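You operate a simulated robot arm through the tools that you are given. There is no shell and no other tool. Be economical: measure what you need, move in short steps, check, and stop when the job is done.

Carry out the task below with a simulated robot arm. There is one attempt and no reset: what you move stays moved.

## Task
Take the orange lamp cap on the end of the assembly bench and put it away on the top of the island bench. Open the upper grey drawer, take the camera cap and leave it in the inside of the upper grey drawer and shut the drawer again. Open the desk drawer, put the red colour glass in the inside of the desk drawer, then shut the drawer. Take the blue sachet and leave it on the top of the set-up table. The order is free. Set down upright: orange lamp cap.

The check looks at the end state, three seconds after you hand in, the way a careful person would. Anything else that was tipped, shoved, dropped, spilled or broken makes it a failure. Lids that push on must go on centred and level and be pressed home; caps that screw on are set level and turned clockwise until they are tight.

## Robot
A 6-joint arm with a two-finger gripper on a trunk, on a base that drives. Base frame: it is fixed to the floor where the robot stands at the start and does not move with it; the origin is under the middle of the robot, x ahead of it, y to its left, z up. Readings come in mm, degrees, newtons and seconds.
With the tool pointing down near the work surface it reaches from about 180 to 460 mm from the robot's upright axis, wherever it stands. Its first joint turns from -115.0 to 115.0 degrees. Places, roughly: blue sachet (7x5x2 cm) [-3700, -2000, 900]; camera cap (5x5x2 cm) [-2200, 1100, 800]; desk drawer [-1700, -1900, 700]; inside of the desk drawer [-1700, -2000, 600]; inside of the upper grey drawer [-4700, -2000, 600]; orange lamp cap (5x5x6 cm) [500, -100, 900]; red colour glass (5x5x2 cm) [-2300, 1100, 800]; top of the island bench [-3300, -200, 800]; top of the set-up table [-2200, 900, 800]; upper grey drawer [-4700, -1900, 700]. Payload 2.1 kg.
The tool frame sits at the grasp point between the pads (the TCP): z along the fingers, y along the line on which they close. The tips reach 20 mm beyond it. Largest opening 100 mm; the body of the gripper starts 63 mm behind the TCP.
Orientation is that of the tool frame in the base frame, as a unit quaternion [w, x, y, z]. With the fingers straight down and closing along the base's y, the tool's x points along the base's -x, its y along +y and its z along -z.

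## Interface
- The arm moves only by the tool play_rows. Its argument "motion" is one flat list of numbers, 7 for each row, row after row: the shift along the tool's x, y, z in units of 300 mm (1.0 is 300 mm), then the turn, a rotation vector about the tool's x, y, z in units of 90 degrees (1.0 is 90 degrees), then the gripper command, from -1 (fully open) to 1 (shut), values between in proportion. In form: [x, y, z, rx, ry, rz, fingers, x, y, z, rx, ry, rz, fingers, ...]. A call has 1 to 20 rows; each row is the pose to reach, as a shift and turn from the pose commanded when the call began, along the tool's axes at that moment. A call with a number of a shift or a turn outside -1 to 1 is refused whole. Rows are played at 5 a second. More than 50 mm and 8.6 degrees between two rows, or a gripper value outside its range, and nothing of the call is played. Where a pose cannot be reached the arm comes as near as it can. A force on the tool above 40 N (or 10 N above the force at the start of the call, whichever is more), or a blocked arm, ends the call early, and 0.2 s more pass. Each finger travels about 153 mm/s and halts on what it meets, pressing with about 41 N; the grip force reading is that of the motor and also rises with nothing between the fingers. The clock runs only during rows and for 0.2 s after the last one: add rows that repeat a pose to give the fingers time. It gives the time, the measured TCP pose, the force on the tool (base axes), the opening and the grip force at its end, in the units of the frame above (readings bear some noise), with the torque about the TCP (base axes, N m) and any sound that the robot's microphone picked up, and new pictures: "pictures" is both (left out), scene, wrist or none.
- Cameras (640 x 400 px; columns grow to the right, rows downward): "scene" is now at [4, 106, 1635.7]; the picture's right is [-0.47, -0.88, 0.00], its down [-0.71, 0.38, -0.60] and it looks along [0.53, -0.28, -0.80] (base axes); focal length 288 px, centre (320, 200). "wrist" rides on the gripper at [70, -19, -99] in the tool frame; the picture's right is [0.26, 0.97, 0.00], its down [-0.75, 0.20, -0.63] and it looks along [-0.61, 0.16, 0.78] (tool axes); focal length 230 px, centre (320, 200). There is no depth. A picture from a camera that has moved, and an enlarged one, comes with that camera's place and axes in the base frame and with its lens.
- raise_lower(by): slides the trunk up (or, below 0, down) by that many mm; the arm and the scene camera ride with it, the base frame stays. It gives what a move gives, with no picture.
- roll_base(legs): drives the robot by 1 to 6 legs, each [ahead, turn to the left] in mm and degrees, along the robot's own axes; the way and the turn of a leg run together, so that a leg with both is an arc; at most 1500 mm and 180 degrees a leg. The arm and the cameras ride along, it lands a little off, and it stops where it bumps. It gives what a move gives, and a new picture of the scene camera.
- aim_head(pan, tilt): turns the head with the scene camera to pan (to the left, within 155 degrees either way) and tilt (down, from -29 to 69), counted from straight ahead of the robot. It gives what a move gives, and a new picture of the scene camera.
- zoom(camera, box): a new picture of the part [left, top, right, bottom] of that camera's present view, enlarged. The clock stands still meanwhile.
- close_job(): hands the job in; it is judged then, once.

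Work in short steps. Places have to be worked out from the pictures, the camera data and where the tool is seen: move nearer, look again, correct. Check each grasp and each placing, and mend what went wrong. You have 186 turns and 260 pictures in all, those below and enlarged ones among them. Open the gripper and draw the arm clear of the work before you hand the job in, unless the task says otherwise; then end with one line.

The tools are called after "Call:" as a command line: name --argument value ..., lists and objects as JSON in quotes. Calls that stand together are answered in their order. play_rows: Moves the arm, as the interface text tells. Its arguments: {"type":"object","properties":{"motion":{"type":"array","items":{"type":"number"}},"pictures":{"type":"string","enum":["both","scene","wrist","none"]}},"required":["motion"]} The other tools are called the same way: raise_lower (by) slides the trunk up or down; roll_base (legs) drives the base; aim_head (pan, tilt) turns the head that bears the scene camera; zoom (camera, box) takes an enlarged picture of a part of a camera's view; close_job () hands the job in.

At the start:

```text
t: 0.0
tool_pos: [295.6, -153.3, 1176.9]
ee_rot: [0.0, 0.0, 1.0, -0.001]
contact_force: [0.7, -1.4, 0.9]
ft_torque: [-0.02, -0.02, -0.01]
grip_width: 100.0
finger_force: 0.1
trunk travel left (down, up): [-850.0, 140.0]
robot x, y, heading: [-1.0, -1.2, -0.3]
head pan, tilt: [-27.9, 53.5]
```

scene: 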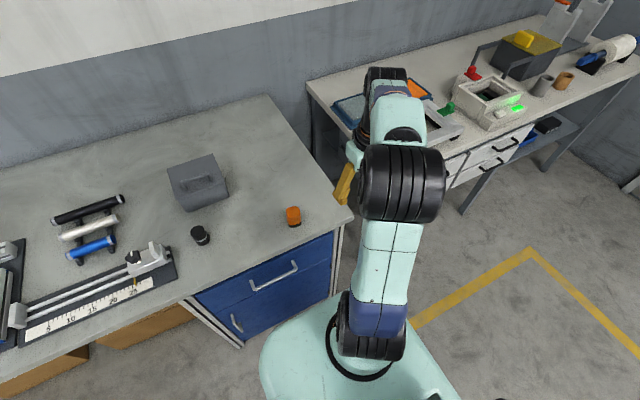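
wrist: 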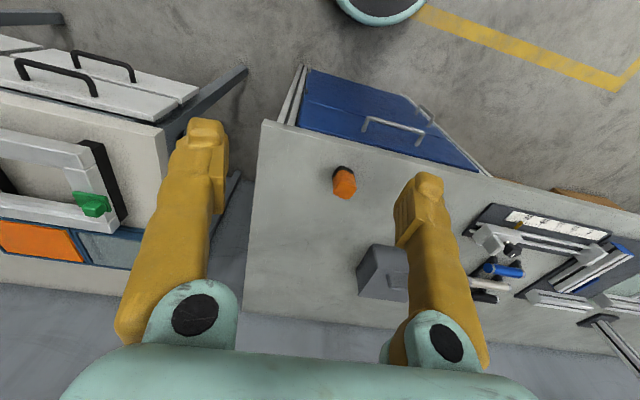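

The cap appears at about [480, -52, 880]. I take a closer look before moving.

Call:
zoom --camera "wrist" --box '[260, 120, 420, 220]'

Call:
aim_head --pan 150 --tilt 25

```text
4.00 times, centred on (340, 170) of wrist
camera zoom: at [226.1, -172.2, 1276.7], right [-0.26, 0.97, 0.0], down [0.75, 0.2, 0.63], along [0.61, 0.16, -0.78], focal length 920 px, centre (240, 320)
```

zoom: 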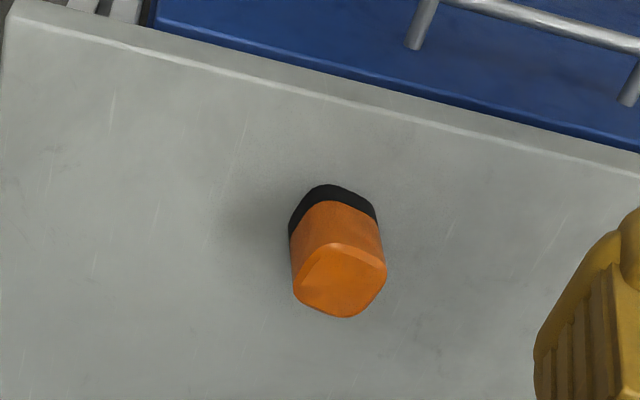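

```text
t: 2.7
tool_pos: [294.8, -153.7, 1177.4]
ee_rot: [0.0, 0.0, 1.0, 0.0]
contact_force: [0.3, -0.6, -0.4]
ft_torque: [0.0, 0.0, 0.0]
grip_width: 99.7
finger_force: 0.1
trunk travel left (down, up): [-850.0, 140.0]
robot x, y, heading: [0.2, 3.9, -0.1]
head pan, tilt: [150.0, 25.0]
camera scene: at [-141.0, 186.7, 1677.8], right [0.5, 0.87, 0.0], down [0.37, -0.21, -0.91], along [-0.78, 0.45, -0.42], focal length 288 px, centre (320, 200)
```

scene: 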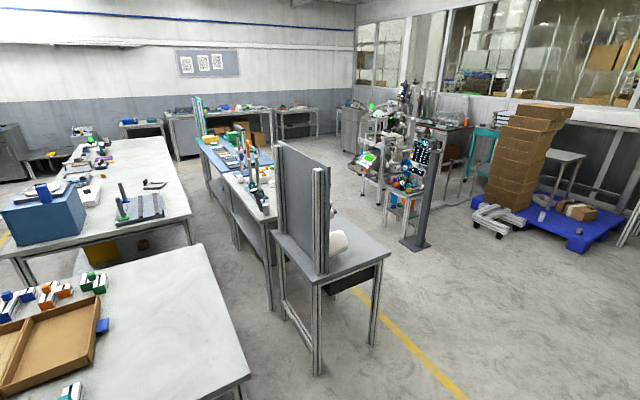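

The room behind is large; I look the other way round to plan the route.

Call:
aim_head --pan -150 --tilt 20

Call:
aim_head --pan -90 --tilt 30

Call:
aim_head --pan -5 --tilt 62

```text
t: 6.8
tool_pos: [294.7, -153.7, 1177.3]
ee_rot: [0.0, 0.0, 1.0, 0.0]
contact_force: [0.0, -0.5, -0.7]
ft_torque: [0.0, 0.04, 0.03]
grip_width: 100.0
finger_force: 0.0
trunk travel left (down, up): [-850.0, 140.0]
robot x, y, heading: [0.3, -3.0, 0.1]
head pan, tilt: [-150.0, 20.0]
camera scene: at [-141.8, 93.9, 1685.9], right [-0.5, 0.87, 0.0], down [0.3, 0.17, -0.94], along [-0.81, -0.47, -0.34], focal length 288 px, centre (320, 200)
```

scene: 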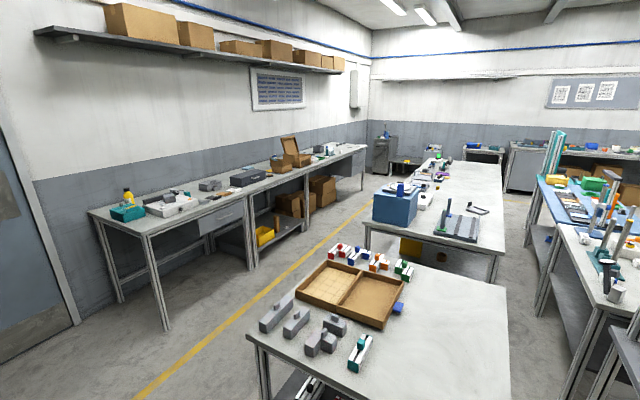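

```text
t: 8.1
tool_pos: [296.2, -153.0, 1177.0]
ee_rot: [0.0, 0.0, 1.0, -0.001]
contact_force: [-0.5, 0.1, -0.2]
ft_torque: [0.02, -0.01, -0.01]
grip_width: 100.0
finger_force: 0.1
trunk travel left (down, up): [-850.0, 140.0]
robot x, y, heading: [-4.7, -0.4, -0.1]
head pan, tilt: [-90.0, 30.0]
camera scene: at [-61.4, 50.1, 1669.8], right [-1.0, 0.0, 0.0], down [0.0, 0.5, -0.87], along [0.0, -0.87, -0.5], focal length 288 px, centre (320, 200)
```

scene: 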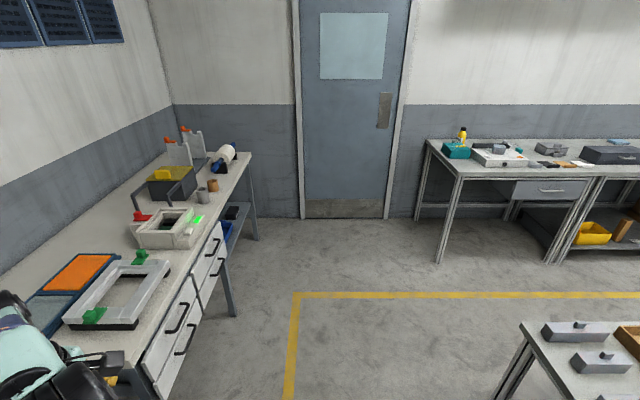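

```text
t: 9.7
tool_pos: [296.2, -154.0, 1177.2]
ee_rot: [0.0, 0.001, 1.0, 0.0]
contact_force: [-0.8, -0.1, 0.4]
ft_torque: [0.0, 0.01, 0.02]
grip_width: 99.9
finger_force: 0.0
trunk travel left (down, up): [-850.0, 140.0]
robot x, y, heading: [-2.9, -3.0, -0.0]
head pan, tilt: [-5.0, 62.0]
camera scene: at [2.9, 134.8, 1625.5], right [-0.09, -1.0, 0.0], down [-0.88, 0.08, -0.47], along [0.47, -0.04, -0.88], focal length 288 px, centre (320, 200)
```

scene: 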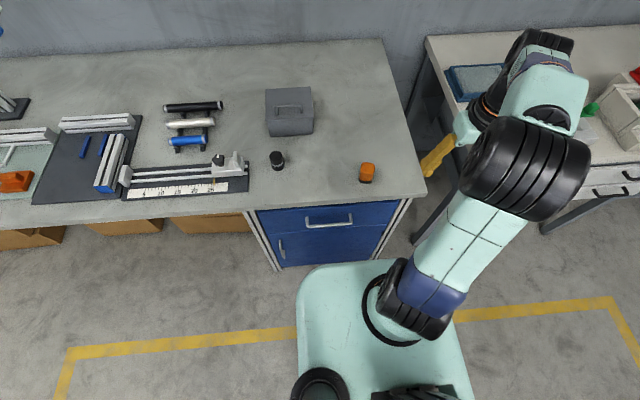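

I check the cap's yaw with a zoom and drive a short 40 mm ahead, since the cap is slightly beyond reach.

Call:
zoom --camera "scene" --box '[327, 147, 407, 197]'

Call:
roll_base --legs '[[40, 0]]'

```text
8.00 times, centred on (367, 172) of scene
camera zoom: at [2.9, 134.8, 1625.5], right [-0.09, -1.0, 0.0], down [-0.88, 0.08, -0.47], along [0.47, -0.04, -0.88], focal length 2302 px, centre (-56, 424)
```

zoom: 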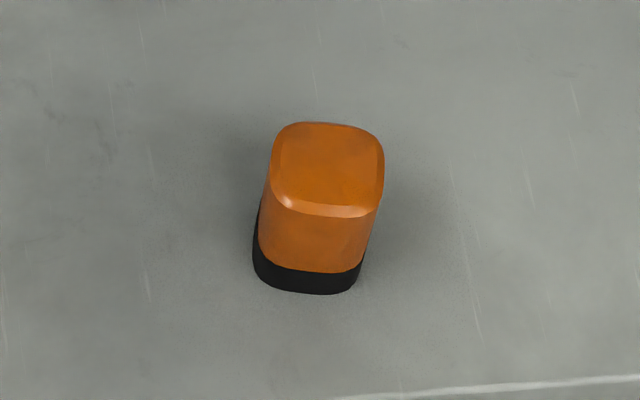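

```text
t: 10.5
tool_pos: [326.4, -154.4, 1180.1]
ee_rot: [0.005, 0.0, 1.0, 0.0]
contact_force: [-0.4, -0.3, -0.1]
ft_torque: [0.01, -0.07, -0.05]
grip_width: 100.0
finger_force: 0.1
trunk travel left (down, up): [-850.0, 140.0]
robot x, y, heading: [36.6, 1.0, -0.1]
head pan, tilt: [-5.0, 62.0]
camera scene: at [30.4, 135.1, 1625.5], right [-0.09, -1.0, 0.0], down [-0.88, 0.08, -0.48], along [0.47, -0.04, -0.88], focal length 288 px, centre (320, 200)
```

scene: 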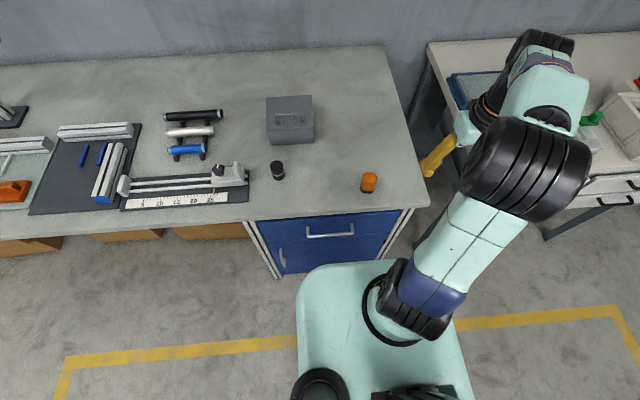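

Now I move the gripper over the cap at about z 1000, with fingers closing along y, and look from the wrist.

Call:
play_rows --motion '[-0.09, 0.057, 0.08, 0, 0, 0, -1, -0.18, 0.113, 0.16, 0, 0, 0, -1, -0.27, 0.17, 0.24, 0, 0, 0, -1, -0.36, 0.227, 0.36, 0, 0, 0, -1, -0.44, 0.283, 0.46, 0, 0, 0, -1, -0.5, 0.34, 0.55, 0, 0, 0, -1, -0.5, 0.34, 0.55, 0, 0, 0, -1]'

```text
t: 12.1
tool_pos: [486.1, -49.7, 1010.9]
ee_rot: [0.001, 0.0, 1.0, 0.0]
contact_force: [0.0, 0.5, 0.1]
ft_torque: [0.02, -0.01, -0.03]
grip_width: 99.9
finger_force: 0.0
trunk travel left (down, up): [-850.0, 140.0]
robot x, y, heading: [40.7, 2.0, 0.1]
head pan, tilt: [-5.0, 62.0]
camera scene: at [41.9, 134.7, 1625.5], right [-0.09, -1.0, 0.0], down [-0.88, 0.08, -0.47], along [0.47, -0.04, -0.88], focal length 288 px, centre (320, 200)
camera wrist: at [416.7, -69.8, 1109.2], right [-0.26, 0.97, 0.0], down [0.75, 0.2, 0.63], along [0.61, 0.16, -0.78], focal length 230 px, centre (320, 200)
```

scene: 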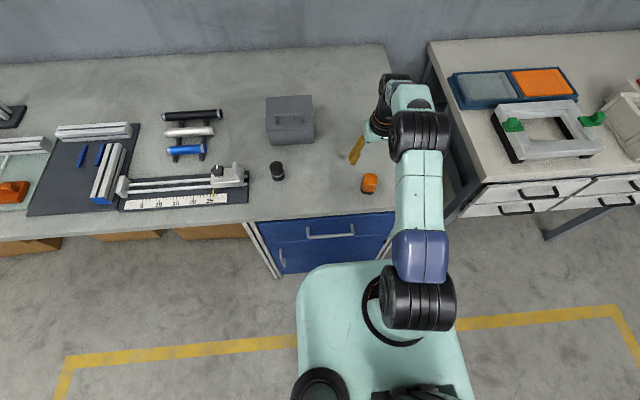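
wrist: 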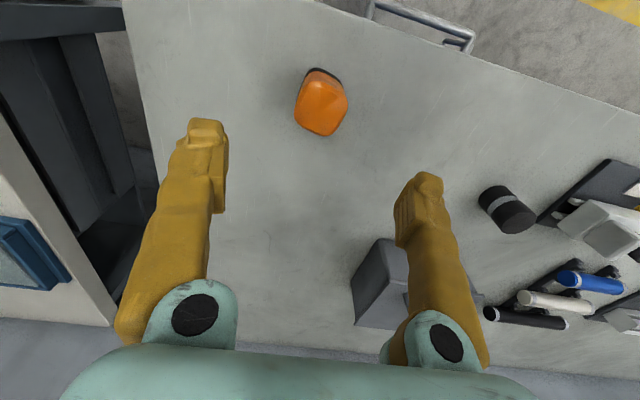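

The cap is around x≈472, y≈-50. I lower partway to TCP 960 and look again.

Call:
play_rows --motion '[0.047, 0, 0.08, 0, 0, 0, -1, 0.047, 0, 0.17, 0, 0, 0, -1, 0.047, 0, 0.17, 0, 0, 0, -1]' --pictures "wrist"

```text
t: 12.9
tool_pos: [470.0, -50.3, 961.1]
ee_rot: [0.0, 0.001, 1.0, 0.0]
contact_force: [-0.2, 0.4, 1.0]
ft_torque: [0.0, -0.02, 0.0]
grip_width: 100.1
finger_force: 0.2
trunk travel left (down, up): [-850.0, 140.0]
robot x, y, heading: [40.5, 1.6, -0.1]
head pan, tilt: [-5.0, 62.0]
camera wrist: at [400.6, -69.4, 1060.4], right [-0.26, 0.97, 0.0], down [0.75, 0.2, 0.63], along [0.61, 0.16, -0.78], focal length 230 px, centre (320, 200)
```

wrist: 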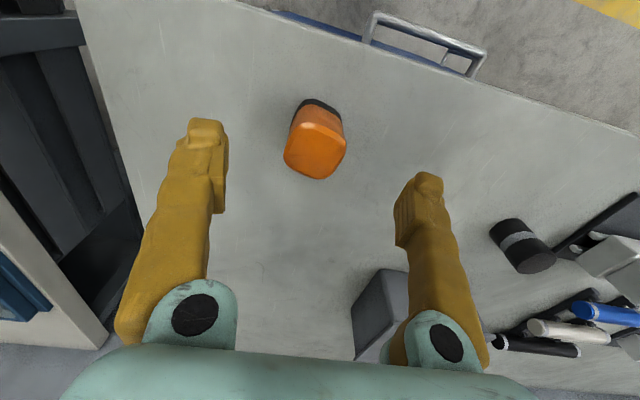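

Two rays put the cap's top centre at about (474, -54, 914), yaw about -10°. I align, lower to TCP 893, and close.

Call:
play_rows --motion '[-0.013, -0.013, 0, 0, 0, 0.055, -1, -0.013, -0.013, 0.06, 0, 0, 0.11, -1, -0.013, -0.013, 0.15, 0, 0, 0.11, -1, -0.013, -0.013, 0.226, 0, 0, 0.11, -1, -0.013, -0.013, 0.226, 0, 0, 0.11, -1]'

```text
t: 14.1
tool_pos: [474.2, -55.9, 895.3]
ee_rot: [0.001, 0.086, 0.996, 0.0]
contact_force: [-0.3, -0.8, -0.7]
ft_torque: [0.0, -0.04, 0.02]
grip_width: 100.0
finger_force: 0.1
trunk travel left (down, up): [-850.0, 140.0]
robot x, y, heading: [39.2, 0.5, 0.0]
head pan, tilt: [-5.0, 62.0]
camera scene: at [42.1, 135.1, 1625.4], right [-0.09, -1.0, 0.0], down [-0.88, 0.08, -0.47], along [0.47, -0.04, -0.88], focal length 288 px, centre (320, 200)
camera wrist: at [401.5, -62.6, 994.5], right [-0.09, 1.0, 0.0], down [0.77, 0.07, 0.63], along [0.63, 0.05, -0.78], focal length 230 px, centre (320, 200)
```

scene: 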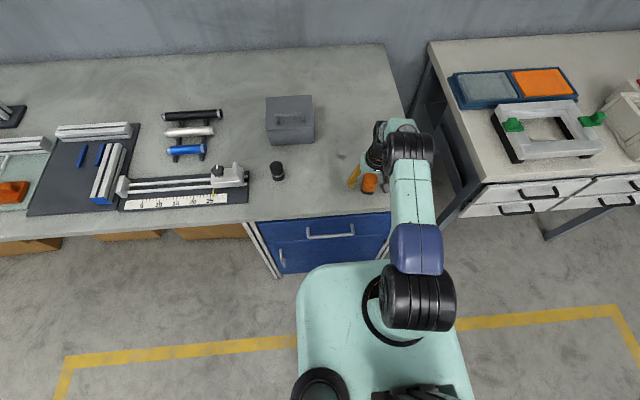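
wrist: 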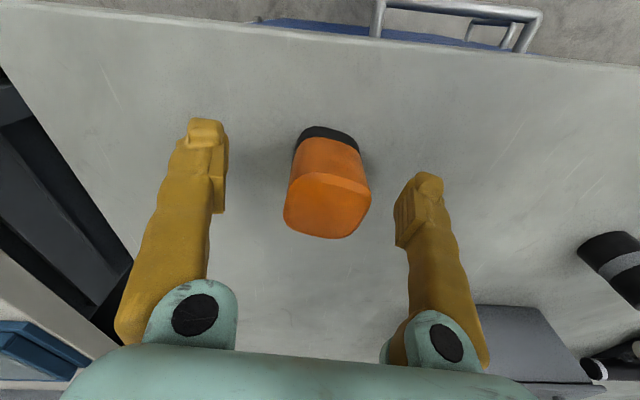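

The fingers straddle the cap in line with its sides. I close on it.

Call:
play_rows --motion '[0, 0, 0, 0, 0, 0, 0.2, 0, 0, 0, 0, 0, 0, 1, 0, 0, 0, 0, 0, 0, 1, 0, 0, 0, 0, 0, 0, 1]' --pictures "wrist"

```text
t: 15.1
tool_pos: [472.8, -57.3, 895.5]
ee_rot: [0.0, 0.086, 0.996, 0.001]
contact_force: [0.1, 0.6, -0.5]
ft_torque: [0.0, 0.01, 0.0]
grip_width: 47.2
finger_force: 40.7
trunk travel left (down, up): [-850.0, 140.0]
robot x, y, heading: [39.6, -0.8, 0.2]
head pan, tilt: [-5.0, 62.0]
camera wrist: at [401.7, -62.6, 994.7], right [-0.09, 1.0, 0.0], down [0.77, 0.07, 0.63], along [0.63, 0.05, -0.78], focal length 230 px, centre (320, 200)
```

wrist: 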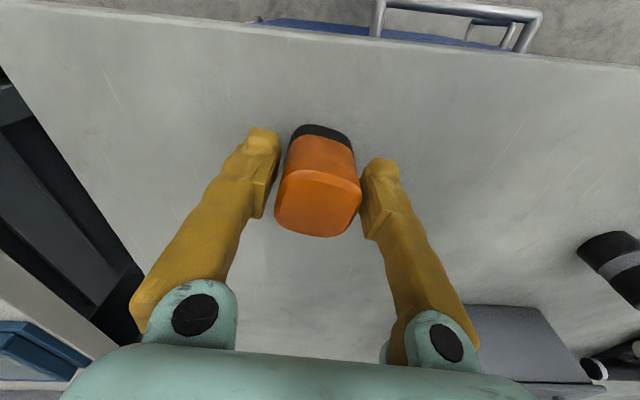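

Held at 47 mm. I lift it and pull the arm in.

Call:
play_rows --motion '[0, 0, -0.12, 0, 0, 0, 1, 0, 0, -0.27, 0, 0, 0, 1, 0, 0, -0.42, 0, 0, 0, 1, 0.1, 0, -0.54, 0, 0, 0, 1, 0.2, 0, -0.65, 0, 0, 0, 1, 0.3, 0, -0.75, 0, 0, 0, 1, 0.4, 0, -0.85, 0, 0, 0, 1, 0.5, 0, -0.9, 0, 0, 0, 1, 0.5, 0, -0.9, 0, 0, 0, 1]' --pictures "wrist"

Call:
roll_base --legs '[[-150, 0]]'

Call:
aim_head --pan 180 --tilt 25

```text
t: 17.1
tool_pos: [326.5, -27.4, 1162.7]
ee_rot: [0.0, 0.085, 0.996, 0.0]
contact_force: [0.2, 0.4, -0.1]
ft_torque: [-0.01, 0.01, 0.04]
grip_width: 47.1
finger_force: 40.8
trunk travel left (down, up): [-850.0, 140.0]
robot x, y, heading: [43.5, 1.1, -0.1]
head pan, tilt: [-5.0, 62.0]
camera wrist: at [256.1, -33.3, 1261.9], right [-0.09, 1.0, 0.0], down [0.77, 0.07, 0.63], along [0.63, 0.06, -0.78], focal length 230 px, centre (320, 200)
```

wrist: 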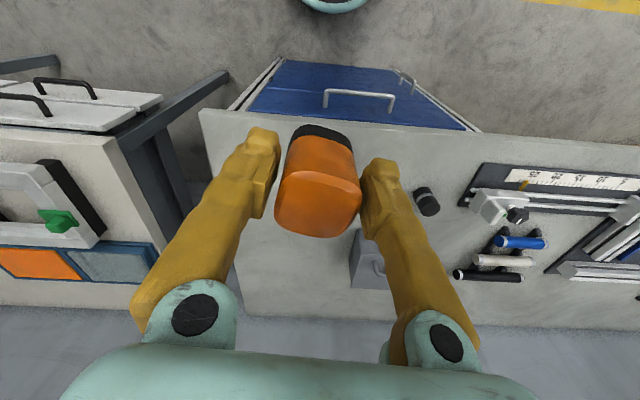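

```text
t: 18.5
tool_pos: [177.5, -26.5, 1162.8]
ee_rot: [0.0, 0.085, 0.996, 0.0]
contact_force: [0.0, -0.2, 0.1]
ft_torque: [0.01, 0.04, 0.0]
grip_width: 46.9
finger_force: 40.9
trunk travel left (down, up): [-850.0, 140.0]
robot x, y, heading: [-112.9, 1.2, -0.2]
head pan, tilt: [-5.0, 62.0]
camera scene: at [-106.3, 134.8, 1625.4], right [-0.08, -1.0, 0.0], down [-0.88, 0.07, -0.47], along [0.47, -0.04, -0.88], focal length 288 px, centre (320, 200)
```

scene: 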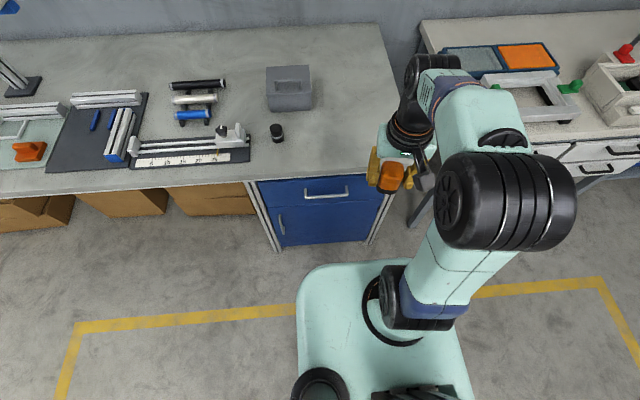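

```text
t: 21.0
tool_pos: [176.7, -26.3, 1162.4]
ee_rot: [-0.001, 0.085, 0.996, 0.0]
contact_force: [0.6, -0.3, -0.2]
ft_torque: [-0.01, 0.0, 0.01]
grip_width: 47.0
finger_force: 41.0
trunk travel left (down, up): [-850.0, 140.0]
robot x, y, heading: [-108.3, 0.8, 0.0]
head pan, tilt: [154.7, 25.0]
camera scene: at [-256.6, 179.6, 1677.8], right [0.43, 0.9, 0.0], down [0.38, -0.18, -0.91], along [-0.82, 0.39, -0.42], focal length 288 px, centre (320, 200)
```

scene: 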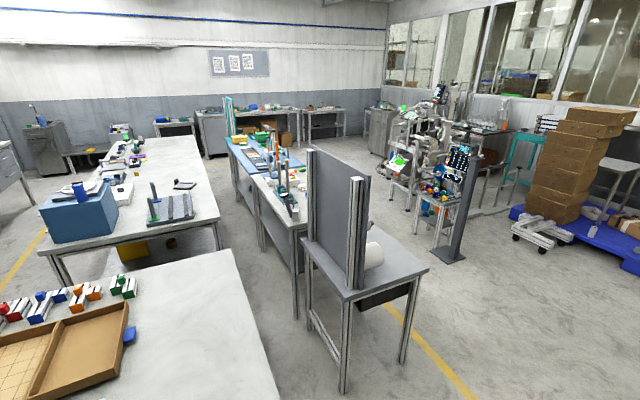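

Mapping from the pictures: table with tray spans x −1590…−765, y −580…320; island x −4600…−2000, y −600…320; wall bench front y≈−1790. I drive into the aisle between them at y≈−1185.

Call:
roll_base --legs '[[0, -90], [1185, 0], [0, -90]]'

Call:
aim_head --pan 0 --tilt 25

```text
t: 34.5
tool_pos: [-387.3, -1142.4, 1162.6]
ee_rot: [0.0, 0.996, -0.089, -0.002]
contact_force: [0.1, -0.9, -0.6]
ft_torque: [-0.02, -0.02, -0.02]
grip_width: 46.9
finger_force: 41.1
trunk travel left (down, up): [-850.0, 140.0]
robot x, y, heading: [-95.4, -1172.7, 179.5]
head pan, tilt: [154.7, 25.0]
camera scene: at [42.0, -1350.3, 1677.8], right [-0.43, -0.9, 0.0], down [-0.38, 0.18, -0.91], along [0.82, -0.39, -0.42], focal length 288 px, centre (320, 200)
```

scene: 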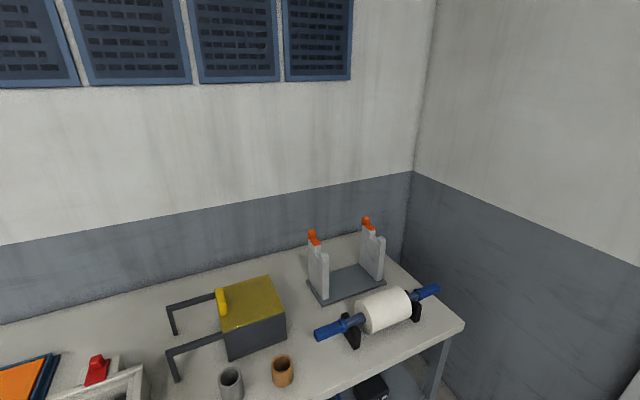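

```text
t: 36.9
tool_pos: [-386.7, -1144.1, 1163.0]
ee_rot: [0.0, 0.996, -0.088, 0.0]
contact_force: [-0.1, 0.8, -0.3]
ft_torque: [0.0, 0.02, 0.04]
grip_width: 46.8
finger_force: 40.8
trunk travel left (down, up): [-850.0, 140.0]
robot x, y, heading: [-99.2, -1170.7, 179.8]
head pan, tilt: [0.0, 25.0]
camera scene: at [-133.3, -1310.1, 1677.8], right [0.0, 1.0, 0.0], down [0.42, 0.0, -0.91], along [-0.91, 0.0, -0.42], focal length 288 px, centre (320, 200)
```

scene: 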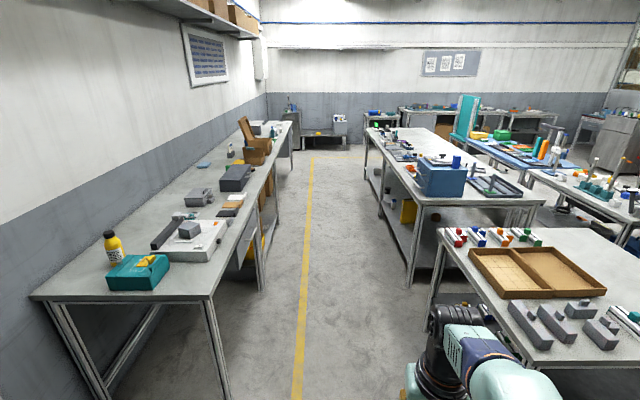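

The aisle ahead is clear along y≈−1170. I drive 2500 mm down it.

Call:
roll_base --legs '[[1500, 0], [1000, 0]]'

Call:
aim_head --pan -60 --tilt 30

Call:
aim_head --pan 40 --tilt 30

```text
t: 49.1
tool_pos: [-2900.2, -1153.1, 1163.6]
ee_rot: [0.001, 0.997, -0.08, -0.001]
contact_force: [-0.2, -0.3, -0.3]
ft_torque: [0.0, 0.01, -0.01]
grip_width: 46.8
finger_force: 41.1
trunk travel left (down, up): [-850.0, 140.0]
robot x, y, heading: [-2611.5, -1176.9, -179.2]
head pan, tilt: [0.0, 25.0]
camera scene: at [-2643.5, -1315.2, 1677.8], right [-0.01, 1.0, 0.0], down [0.42, 0.01, -0.91], along [-0.91, -0.01, -0.42], focal length 288 px, centre (320, 200)
```

scene: 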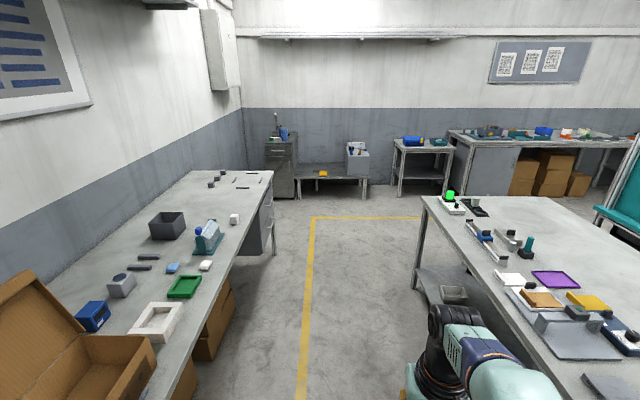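

```text
t: 50.4
tool_pos: [-2901.4, -1152.6, 1162.4]
ee_rot: [0.001, 0.997, -0.081, 0.0]
contact_force: [0.5, -0.5, -0.7]
ft_torque: [-0.01, 0.0, 0.03]
grip_width: 46.6
finger_force: 41.1
trunk travel left (down, up): [-850.0, 140.0]
robot x, y, heading: [-2614.1, -1177.6, -179.2]
head pan, tilt: [-60.0, 30.0]
camera scene: at [-2598.4, -1236.4, 1669.8], right [0.86, 0.51, 0.0], down [0.26, -0.43, -0.87], along [-0.44, 0.74, -0.5], focal length 288 px, centre (320, 200)
```

scene: 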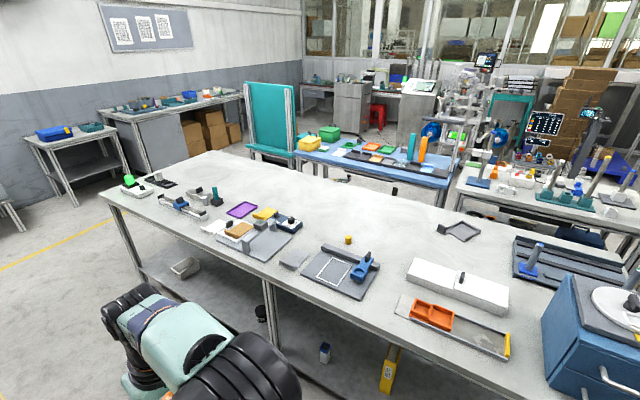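

```text
t: 52.2
tool_pos: [-2900.4, -1152.8, 1163.3]
ee_rot: [0.0, 0.997, -0.08, 0.0]
contact_force: [0.2, -0.5, -0.2]
ft_torque: [0.0, -0.01, 0.0]
grip_width: 46.5
finger_force: 40.7
trunk travel left (down, up): [-850.0, 140.0]
robot x, y, heading: [-2611.3, -1175.7, -179.0]
head pan, tilt: [40.0, 30.0]
camera scene: at [-2620.6, -1373.0, 1669.8], right [-0.65, 0.76, 0.0], down [0.38, 0.33, -0.87], along [-0.66, -0.56, -0.5], focal length 288 px, centre (320, 200)
```

scene: 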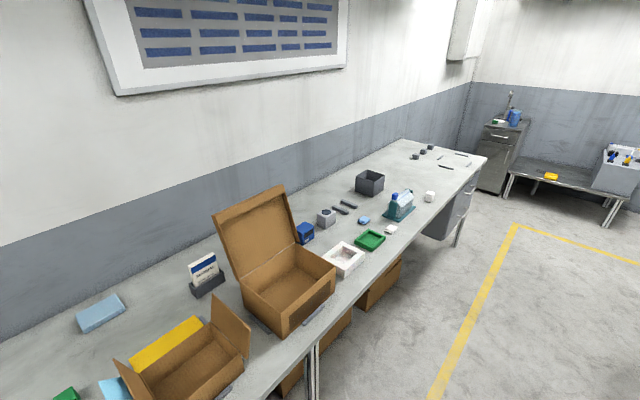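

Sachet is the light-blue packet at about (−3690, −1987); the island's front strip near x≈−3750, y≈−525 looks free. I drive there, face the island and look.

Call:
roll_base --legs '[[1130, 0], [0, -90]]'

Call:
aim_head --pan 0 --tilt 45

```text
t: 61.7
tool_pos: [-3703.0, -901.9, 1163.3]
ee_rot: [0.0, -0.651, 0.759, 0.0]
contact_force: [-0.5, 0.8, 0.0]
ft_torque: [0.03, 0.0, 0.01]
grip_width: 46.9
finger_force: 40.5
trunk travel left (down, up): [-850.0, 140.0]
robot x, y, heading: [-3721.6, -1190.0, 91.2]
head pan, tilt: [40.0, 30.0]
camera scene: at [-3922.8, -1185.1, 1669.8], right [0.75, 0.66, 0.0], down [0.33, -0.38, -0.87], along [-0.57, 0.65, -0.5], focal length 288 px, centre (320, 200)
```

scene: 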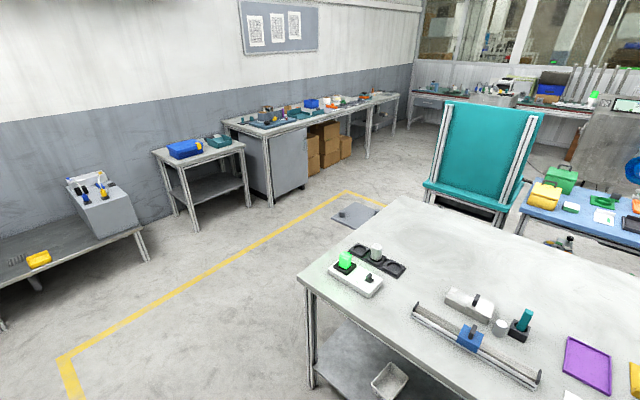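

```text
t: 62.8
tool_pos: [-3703.2, -900.9, 1162.8]
ee_rot: [0.0, -0.651, 0.759, 0.0]
contact_force: [-0.2, -0.3, 0.1]
ft_torque: [-0.01, -0.02, 0.01]
grip_width: 46.5
finger_force: 41.3
trunk travel left (down, up): [-850.0, 140.0]
robot x, y, heading: [-3723.5, -1188.7, 91.4]
head pan, tilt: [0.0, 45.0]
camera scene: at [-3865.1, -1171.7, 1647.2], right [1.0, 0.02, 0.0], down [0.02, -0.71, -0.71], along [-0.02, 0.71, -0.71], focal length 288 px, centre (320, 200)
```

scene: 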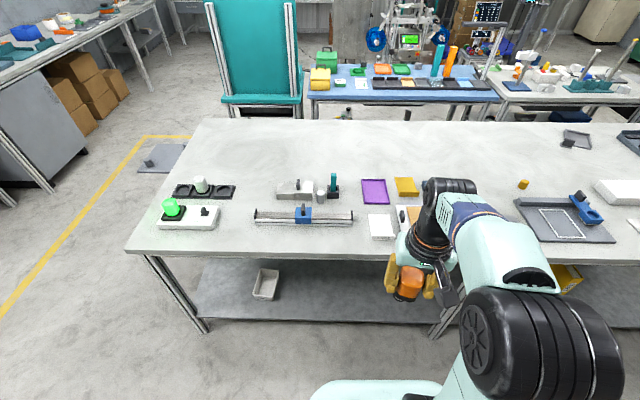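

Island front edge is at y≈−575; the strip in front of the blue-slider rail (x≈−3960, y≈−525) is clear. I reposition the base there.

Call:
roll_base --legs '[[0, 44], [270, 0], [0, -45.4], [50, 0]]'

Call:
aim_head --pan 0 --tilt 60

```text
t: 69.3
tool_pos: [-3876.7, -665.7, 1166.5]
ee_rot: [0.004, -0.627, 0.779, 0.004]
contact_force: [0.5, -0.9, -0.4]
ft_torque: [0.01, 0.03, 0.0]
grip_width: 46.4
finger_force: 41.3
trunk travel left (down, up): [-850.0, 140.0]
robot x, y, heading: [-3916.1, -937.6, 87.8]
head pan, tilt: [0.0, 45.0]
camera scene: at [-4055.7, -926.7, 1647.4], right [1.0, -0.04, 0.0], down [-0.03, -0.7, -0.71], along [0.03, 0.71, -0.7], focal length 288 px, centre (320, 200)
```

scene: 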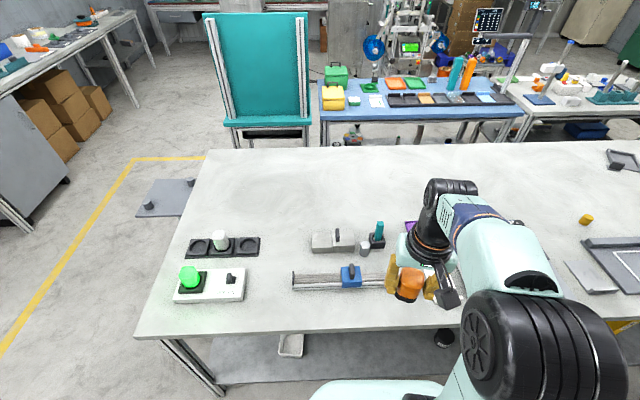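

```text
t: 70.1
tool_pos: [-3877.4, -657.2, 1163.5]
ee_rot: [0.001, -0.627, 0.779, 0.001]
contact_force: [-0.3, 0.0, -1.1]
ft_torque: [0.01, -0.01, 0.03]
grip_width: 46.5
finger_force: 40.8
trunk travel left (down, up): [-850.0, 140.0]
robot x, y, heading: [-3915.6, -943.7, 87.4]
head pan, tilt: [0.0, 60.0]
camera scene: at [-4055.5, -929.3, 1627.8], right [1.0, -0.04, 0.0], down [-0.03, -0.86, -0.5], along [0.02, 0.5, -0.87], focal length 288 px, centre (320, 200)
```

scene: 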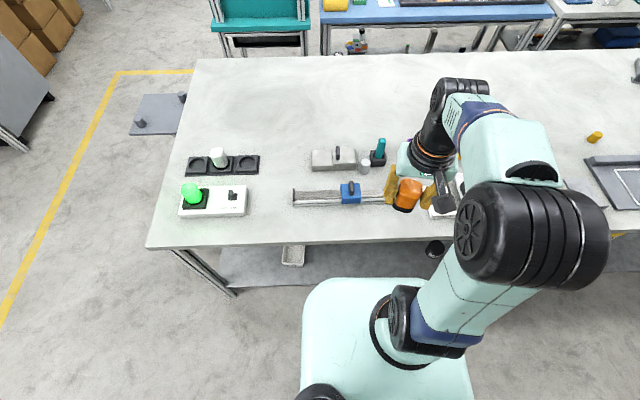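

The bench top seems to be near z≈870–900 with the edge at y≈−630. I take the cap to about (−4000, −565), z 985, above the strip, and check.

Call:
play_rows --motion '[-0.04, 0.09, 0.08, 0, 0, 0, 1, -0.08, 0.18, 0.18, 0, 0, 0, 1, -0.12, 0.27, 0.28, 0, 0, 0, 1, -0.16, 0.36, 0.38, 0, 0, 0, 1, -0.212, 0.466, 0.46, 0, 0, 0, 1, -0.212, 0.466, 0.6, 0, 0, 0, 1, -0.212, 0.466, 0.6, 0, 0, 0, 1]'

```text
t: 71.7
tool_pos: [-3997.1, -562.9, 988.3]
ee_rot: [0.001, -0.627, 0.779, 0.001]
contact_force: [1.2, 0.4, -1.0]
ft_torque: [0.0, -0.01, -0.02]
grip_width: 46.5
finger_force: 41.2
trunk travel left (down, up): [-850.0, 140.0]
robot x, y, heading: [-3914.8, -939.9, 87.6]
head pan, tilt: [0.0, 60.0]
camera scene: at [-4055.3, -928.7, 1627.7], right [1.0, -0.04, 0.0], down [-0.03, -0.87, -0.5], along [0.02, 0.5, -0.87], focal length 288 px, centre (320, 200)
camera wrist: at [-3995.5, -636.9, 1087.4], right [-1.0, -0.05, 0.0], down [-0.04, 0.77, 0.63], along [-0.03, 0.63, -0.77], focal length 230 px, centre (320, 200)
```

scene: 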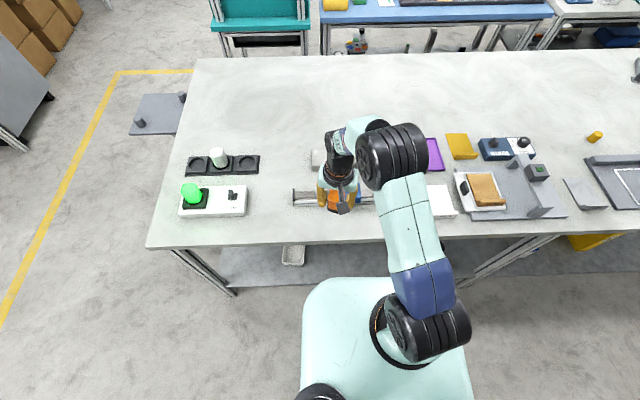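
wrist: 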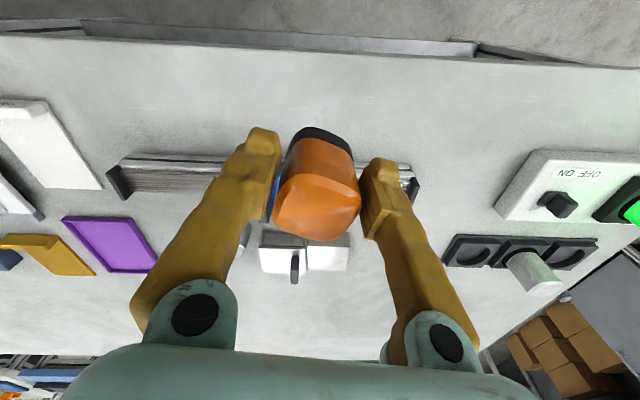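

The strip runs y −620…−520. I shift 7 mm toward the edge and go down to TCP 915.

Call:
play_rows --motion '[0.023, 0, 0.1, 0, 0, 0, 1, 0.023, 0, 0.2, 0, 0, 0, 1, 0.023, 0, 0.245, 0, 0, 0, 1, 0.023, 0, 0.245, 0, 0, 0, 1]' --pictures "wrist"

```text
t: 72.7
tool_pos: [-3999.1, -572.1, 911.5]
ee_rot: [0.002, -0.627, 0.779, 0.001]
contact_force: [-0.3, -0.5, -1.3]
ft_torque: [0.01, -0.01, -0.01]
grip_width: 46.7
finger_force: 41.0
trunk travel left (down, up): [-850.0, 140.0]
robot x, y, heading: [-3913.0, -940.6, 87.8]
head pan, tilt: [0.0, 60.0]
camera wrist: at [-3995.9, -644.6, 1010.7], right [-1.0, -0.05, 0.0], down [-0.04, 0.77, 0.63], along [-0.03, 0.63, -0.77], focal length 230 px, centre (320, 200)
```

wrist: 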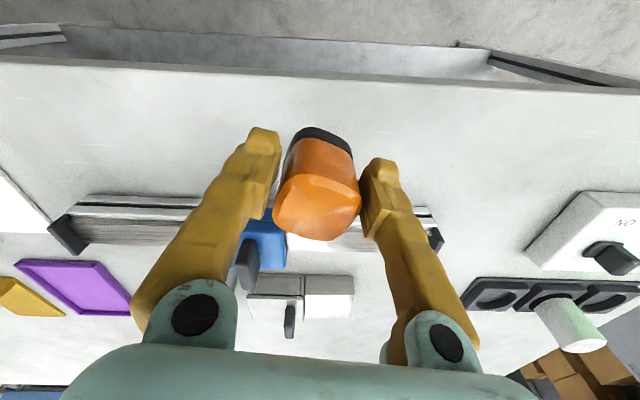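

No contact yet at TCP 911. I lower in small steps until the cap touches.

Call:
play_rows --motion '[0, 0, 0.012, 0, 0, 0, 1, 0, 0, 0.024, 0, 0, 0, 1, 0, 0, 0.036, 0, 0, 0, 1, 0, 0, 0.048, 0, 0, 0, 1, 0, 0, 0.058, 0, 0, 0, 1]' --pictures "wrist"

```text
t: 73.9
tool_pos: [-3999.1, -571.3, 891.9]
ee_rot: [0.002, -0.627, 0.779, 0.001]
contact_force: [-0.7, -0.1, -1.1]
ft_torque: [0.01, -0.02, -0.02]
grip_width: 46.6
finger_force: 40.8
trunk travel left (down, up): [-850.0, 140.0]
robot x, y, heading: [-3913.4, -941.8, 87.6]
head pan, tilt: [0.0, 60.0]
camera wrist: at [-3995.8, -643.4, 990.8], right [-1.0, -0.05, 0.0], down [-0.04, 0.77, 0.63], along [-0.03, 0.63, -0.77], focal length 230 px, centre (320, 200)
```

wrist: 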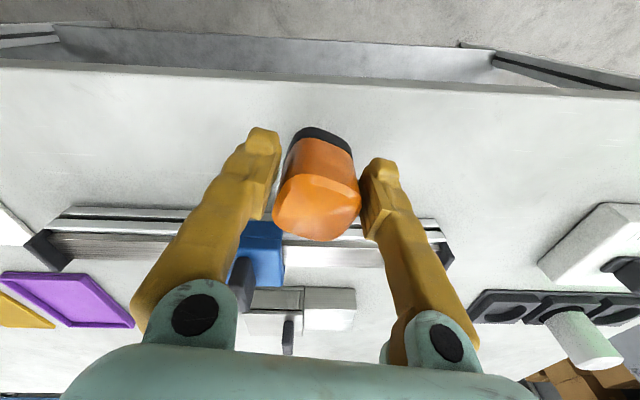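

Still no contact force; I continue down slowly.

Call:
play_rows --motion '[0, 0, 0.01, 0, 0, 0, 1, 0, 0, 0.02, 0, 0, 0, 1, 0, 0, 0.03, 0, 0, 0, 1, 0, 0, 0.04, 0, 0, 0, 1, 0, 0, 0.05, 0, 0, 0, 1, 0, 0, 0.06, 0, 0, 0, 1, 0, 0, 0.07, 0, 0, 0, 1]' --pictures "wrist"

```text
t: 75.5
tool_pos: [-4001.4, -572.1, 872.5]
ee_rot: [0.002, -0.627, 0.779, 0.002]
contact_force: [0.1, -0.2, -0.9]
ft_torque: [-0.02, 0.03, -0.03]
grip_width: 46.4
finger_force: 40.7
trunk travel left (down, up): [-850.0, 140.0]
robot x, y, heading: [-3915.4, -940.7, 87.5]
head pan, tilt: [0.0, 60.0]
camera wrist: at [-3997.3, -643.7, 971.6], right [-1.0, -0.05, 0.0], down [-0.04, 0.77, 0.63], along [-0.03, 0.63, -0.77], focal length 230 px, centre (320, 200)
```

wrist: 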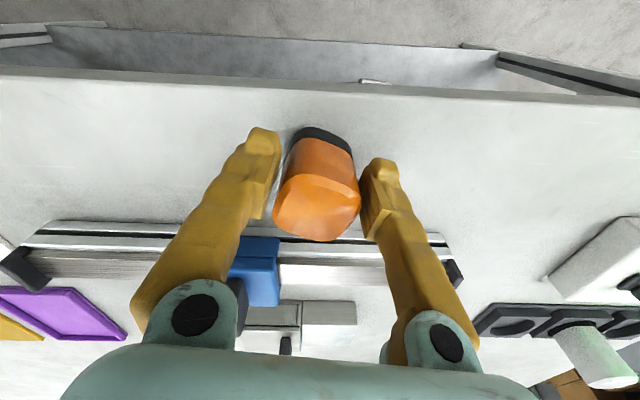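

Continuing down slowly.

Call:
play_rows --motion '[0, 0, 0.01, 0, 0, 0, 1, 0, 0, 0.02, 0, 0, 0, 1, 0, 0, 0.03, 0, 0, 0, 1, 0, 0, 0.04, 0, 0, 0, 1, 0, 0, 0.05, 0, 0, 0, 1, 0, 0, 0.06, 0, 0, 0, 1, 0, 0, 0.07, 0, 0, 0, 1, 0, 0, 0.08, 0, 0, 0, 1]' --pictures "wrist"

```text
t: 77.4
tool_pos: [-4001.2, -572.5, 850.5]
ee_rot: [0.003, -0.627, 0.779, 0.002]
contact_force: [-1.0, -5.4, 21.4]
ft_torque: [-0.18, -0.07, -0.02]
grip_width: 46.7
finger_force: 41.0
trunk travel left (down, up): [-850.0, 140.0]
robot x, y, heading: [-3912.1, -940.3, 88.1]
head pan, tilt: [0.0, 60.0]
stopped in row 8: the force on the tool passed its limit at 40 N (the readings are from after the stop); the commanded pose is now the measured one
camera wrist: at [-3997.5, -646.2, 948.9], right [-1.0, -0.05, 0.0], down [-0.04, 0.77, 0.64], along [-0.03, 0.64, -0.77], focal length 230 px, centre (320, 200)
```

wrist: 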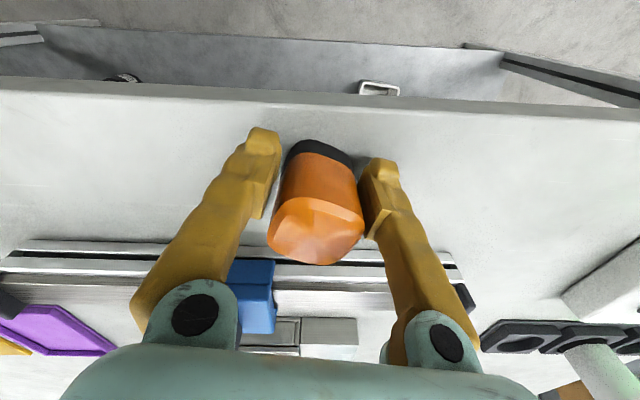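

Contact at TCP 851; the cap sits on the bench. I relax up 2 mm, open gently and check it stands level.

Call:
play_rows --motion '[0, 0, -0.006, 0, 0, 0, 1, 0, 0, -0.006, 0, 0, 0, 0, 0, 0, -0.006, 0, 0, 0, -0.1, 0, 0, -0.006, 0, 0, 0, -0.4, 0, 0, -0.006, 0, 0, 0, -0.6, 0, 0, -0.006, 0, 0, 0, -0.6]' --pictures "wrist"

Call:
play_rows --motion '[0, 0, -0.1, 0, 0, 0, -0.6, 0, 0, -0.25, 0, 0, 0, -0.6, 0, 0, -0.4, 0, 0, 0, -0.6, 0.1, 0, -0.5, 0, 0, 0, -0.6, 0.2, 0, -0.6, 0, 0, 0, -0.6, 0.2, 0, -0.7, 0, 0, 0, -0.6, 0.2, 0, -0.7, 0, 0, 0, -0.6]'

```text
t: 78.8
tool_pos: [-4002.7, -570.0, 850.1]
ee_rot: [0.001, -0.628, 0.778, 0.002]
contact_force: [0.3, 0.7, 0.2]
ft_torque: [-0.01, 0.03, 0.01]
grip_width: 80.5
finger_force: 0.0
trunk travel left (down, up): [-850.0, 140.0]
robot x, y, heading: [-3916.3, -944.4, 87.6]
head pan, tilt: [0.0, 60.0]
camera wrist: at [-3998.2, -642.8, 949.8], right [-1.0, -0.05, 0.0], down [-0.04, 0.77, 0.63], along [-0.03, 0.63, -0.77], focal length 230 px, centre (320, 200)
```

wrist: 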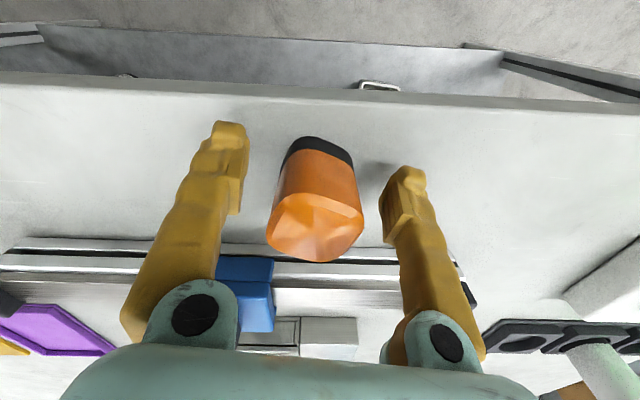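

```text
t: 80.4
tool_pos: [-4017.5, -626.1, 1061.5]
ee_rot: [0.002, -0.628, 0.778, 0.002]
contact_force: [0.5, -0.2, 0.4]
ft_torque: [-0.01, -0.03, -0.01]
grip_width: 80.1
finger_force: 0.0
trunk travel left (down, up): [-850.0, 140.0]
robot x, y, heading: [-3913.0, -943.3, 87.8]
head pan, tilt: [0.0, 60.0]
camera scene: at [-4055.8, -928.1, 1627.7], right [1.0, -0.04, 0.0], down [-0.03, -0.87, -0.5], along [0.02, 0.5, -0.87], focal length 288 px, centre (320, 200)
camera wrist: at [-4014.1, -699.7, 1160.1], right [-1.0, -0.05, 0.0], down [-0.04, 0.77, 0.63], along [-0.03, 0.63, -0.77], focal length 230 px, centre (320, 200)
```

scene: 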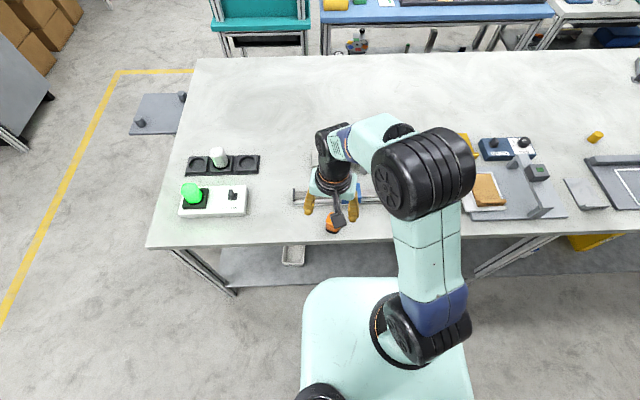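
wrist: 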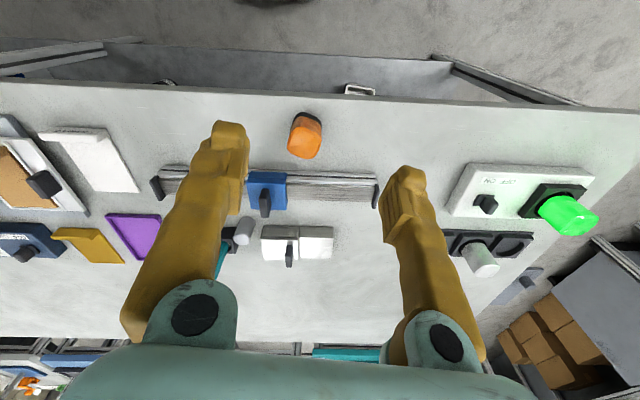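

The cap stands on the island. I back off and go round to the grey drawer at x≈−4700, facing it from a distance.

Call:
roll_base --legs '[[-240, 2.4], [0, 90], [780, 0], [0, 90]]'

Call:
aim_head --pan 0 --tilt 40

```text
t: 93.8
tool_pos: [-4580.8, -1506.1, 1060.9]
ee_rot: [0.002, 0.755, 0.655, -0.001]
contact_force: [0.5, -0.7, 0.0]
ft_torque: [0.02, -0.01, 0.01]
grip_width: 80.0
finger_force: 0.1
trunk travel left (down, up): [-850.0, 140.0]
robot x, y, heading: [-4707.9, -1199.7, -88.1]
head pan, tilt: [0.0, 60.0]
camera scene: at [-4567.4, -1202.1, 1627.7], right [-1.0, -0.03, 0.0], down [-0.03, 0.87, -0.5], along [0.02, -0.5, -0.87], focal length 288 px, centre (320, 200)
```

scene: 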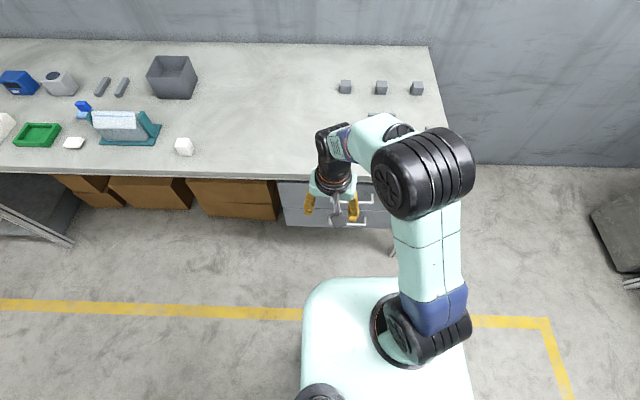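

```text
t: 94.6
tool_pos: [-4581.3, -1507.1, 1060.1]
ee_rot: [0.002, 0.755, 0.656, -0.001]
contact_force: [-0.1, 0.7, -0.1]
ft_torque: [0.0, -0.04, 0.01]
grip_width: 79.9
finger_force: 0.1
trunk travel left (down, up): [-850.0, 140.0]
robot x, y, heading: [-4708.1, -1202.2, -88.6]
head pan, tilt: [0.0, 40.0]
camera scene: at [-4566.7, -1220.3, 1654.4], right [-1.0, -0.03, 0.0], down [-0.02, 0.64, -0.77], along [0.02, -0.77, -0.64], focal length 288 px, centre (320, 200)
```

scene: 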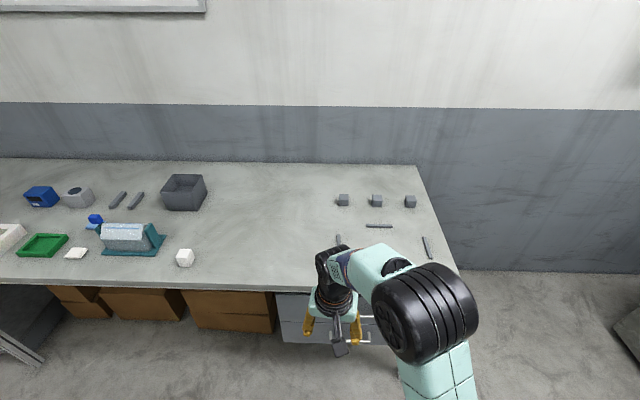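

The drawer unit is hidden behind the gripper; I swing the tool aside to see the handles.

Call:
play_rows --motion '[0, 0.15, 0, 0, 0, 0, -0.6, 0, 0.3, 0, 0, 0, 0, -0.6, 0, 0.45, 0, 0, 0, 0, -0.6, 0.05, 0.6, 0, 0, 0, 0, -0.6, 0.1, 0.75, 0, 0, 0, 0, -0.6, 0.1, 0.75, 0, 0, 0, 0, -0.6]' --pictures "none"

Call:
aim_head --pan -5 --tilt 55

Call:
zoom --camera "scene" --box '[210, 150, 450, 300]'

```text
t: 96.0
tool_pos: [-4364.8, -1503.0, 1056.4]
ee_rot: [0.002, 0.755, 0.655, -0.001]
contact_force: [0.4, 0.6, -0.1]
ft_torque: [0.03, 0.0, 0.01]
grip_width: 80.0
finger_force: 0.2
out of reach, approached as far as the arm can: row 5, 6
trunk travel left (down, up): [-850.0, 140.0]
robot x, y, heading: [-4706.0, -1203.7, -88.1]
head pan, tilt: [0.0, 40.0]
```

```text
t: 96.8
tool_pos: [-4363.5, -1504.3, 1056.8]
ee_rot: [0.003, 0.755, 0.656, -0.003]
contact_force: [0.0, 1.0, 0.1]
ft_torque: [0.0, 0.01, -0.01]
grip_width: 80.0
finger_force: 0.1
trunk travel left (down, up): [-850.0, 140.0]
robot x, y, heading: [-4705.6, -1201.8, -88.0]
head pan, tilt: [-5.0, 55.0]
camera scene: at [-4573.4, -1207.3, 1633.8], right [-1.0, 0.06, 0.0], down [0.04, 0.82, -0.57], along [-0.03, -0.57, -0.82], focal length 288 px, centre (320, 200)
```

scene: 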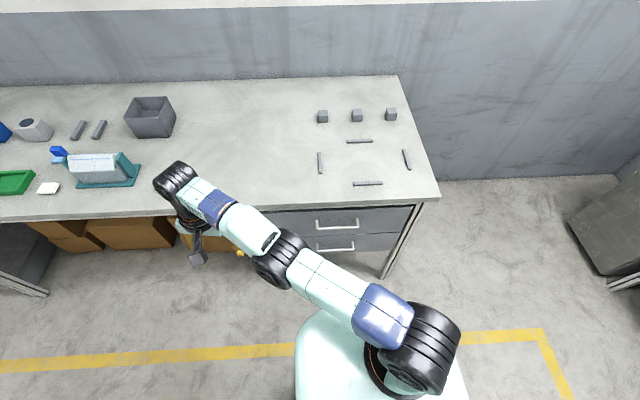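

```text
2.67 times, centred on (330, 225) of scene
camera zoom: at [-4573.4, -1207.3, 1633.8], right [-1.0, 0.06, 0.0], down [0.04, 0.82, -0.57], along [-0.03, -0.57, -0.82], focal length 768 px, centre (293, 133)
```

zoom: 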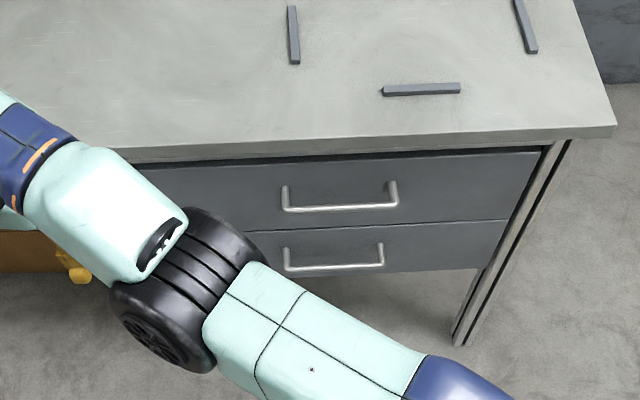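

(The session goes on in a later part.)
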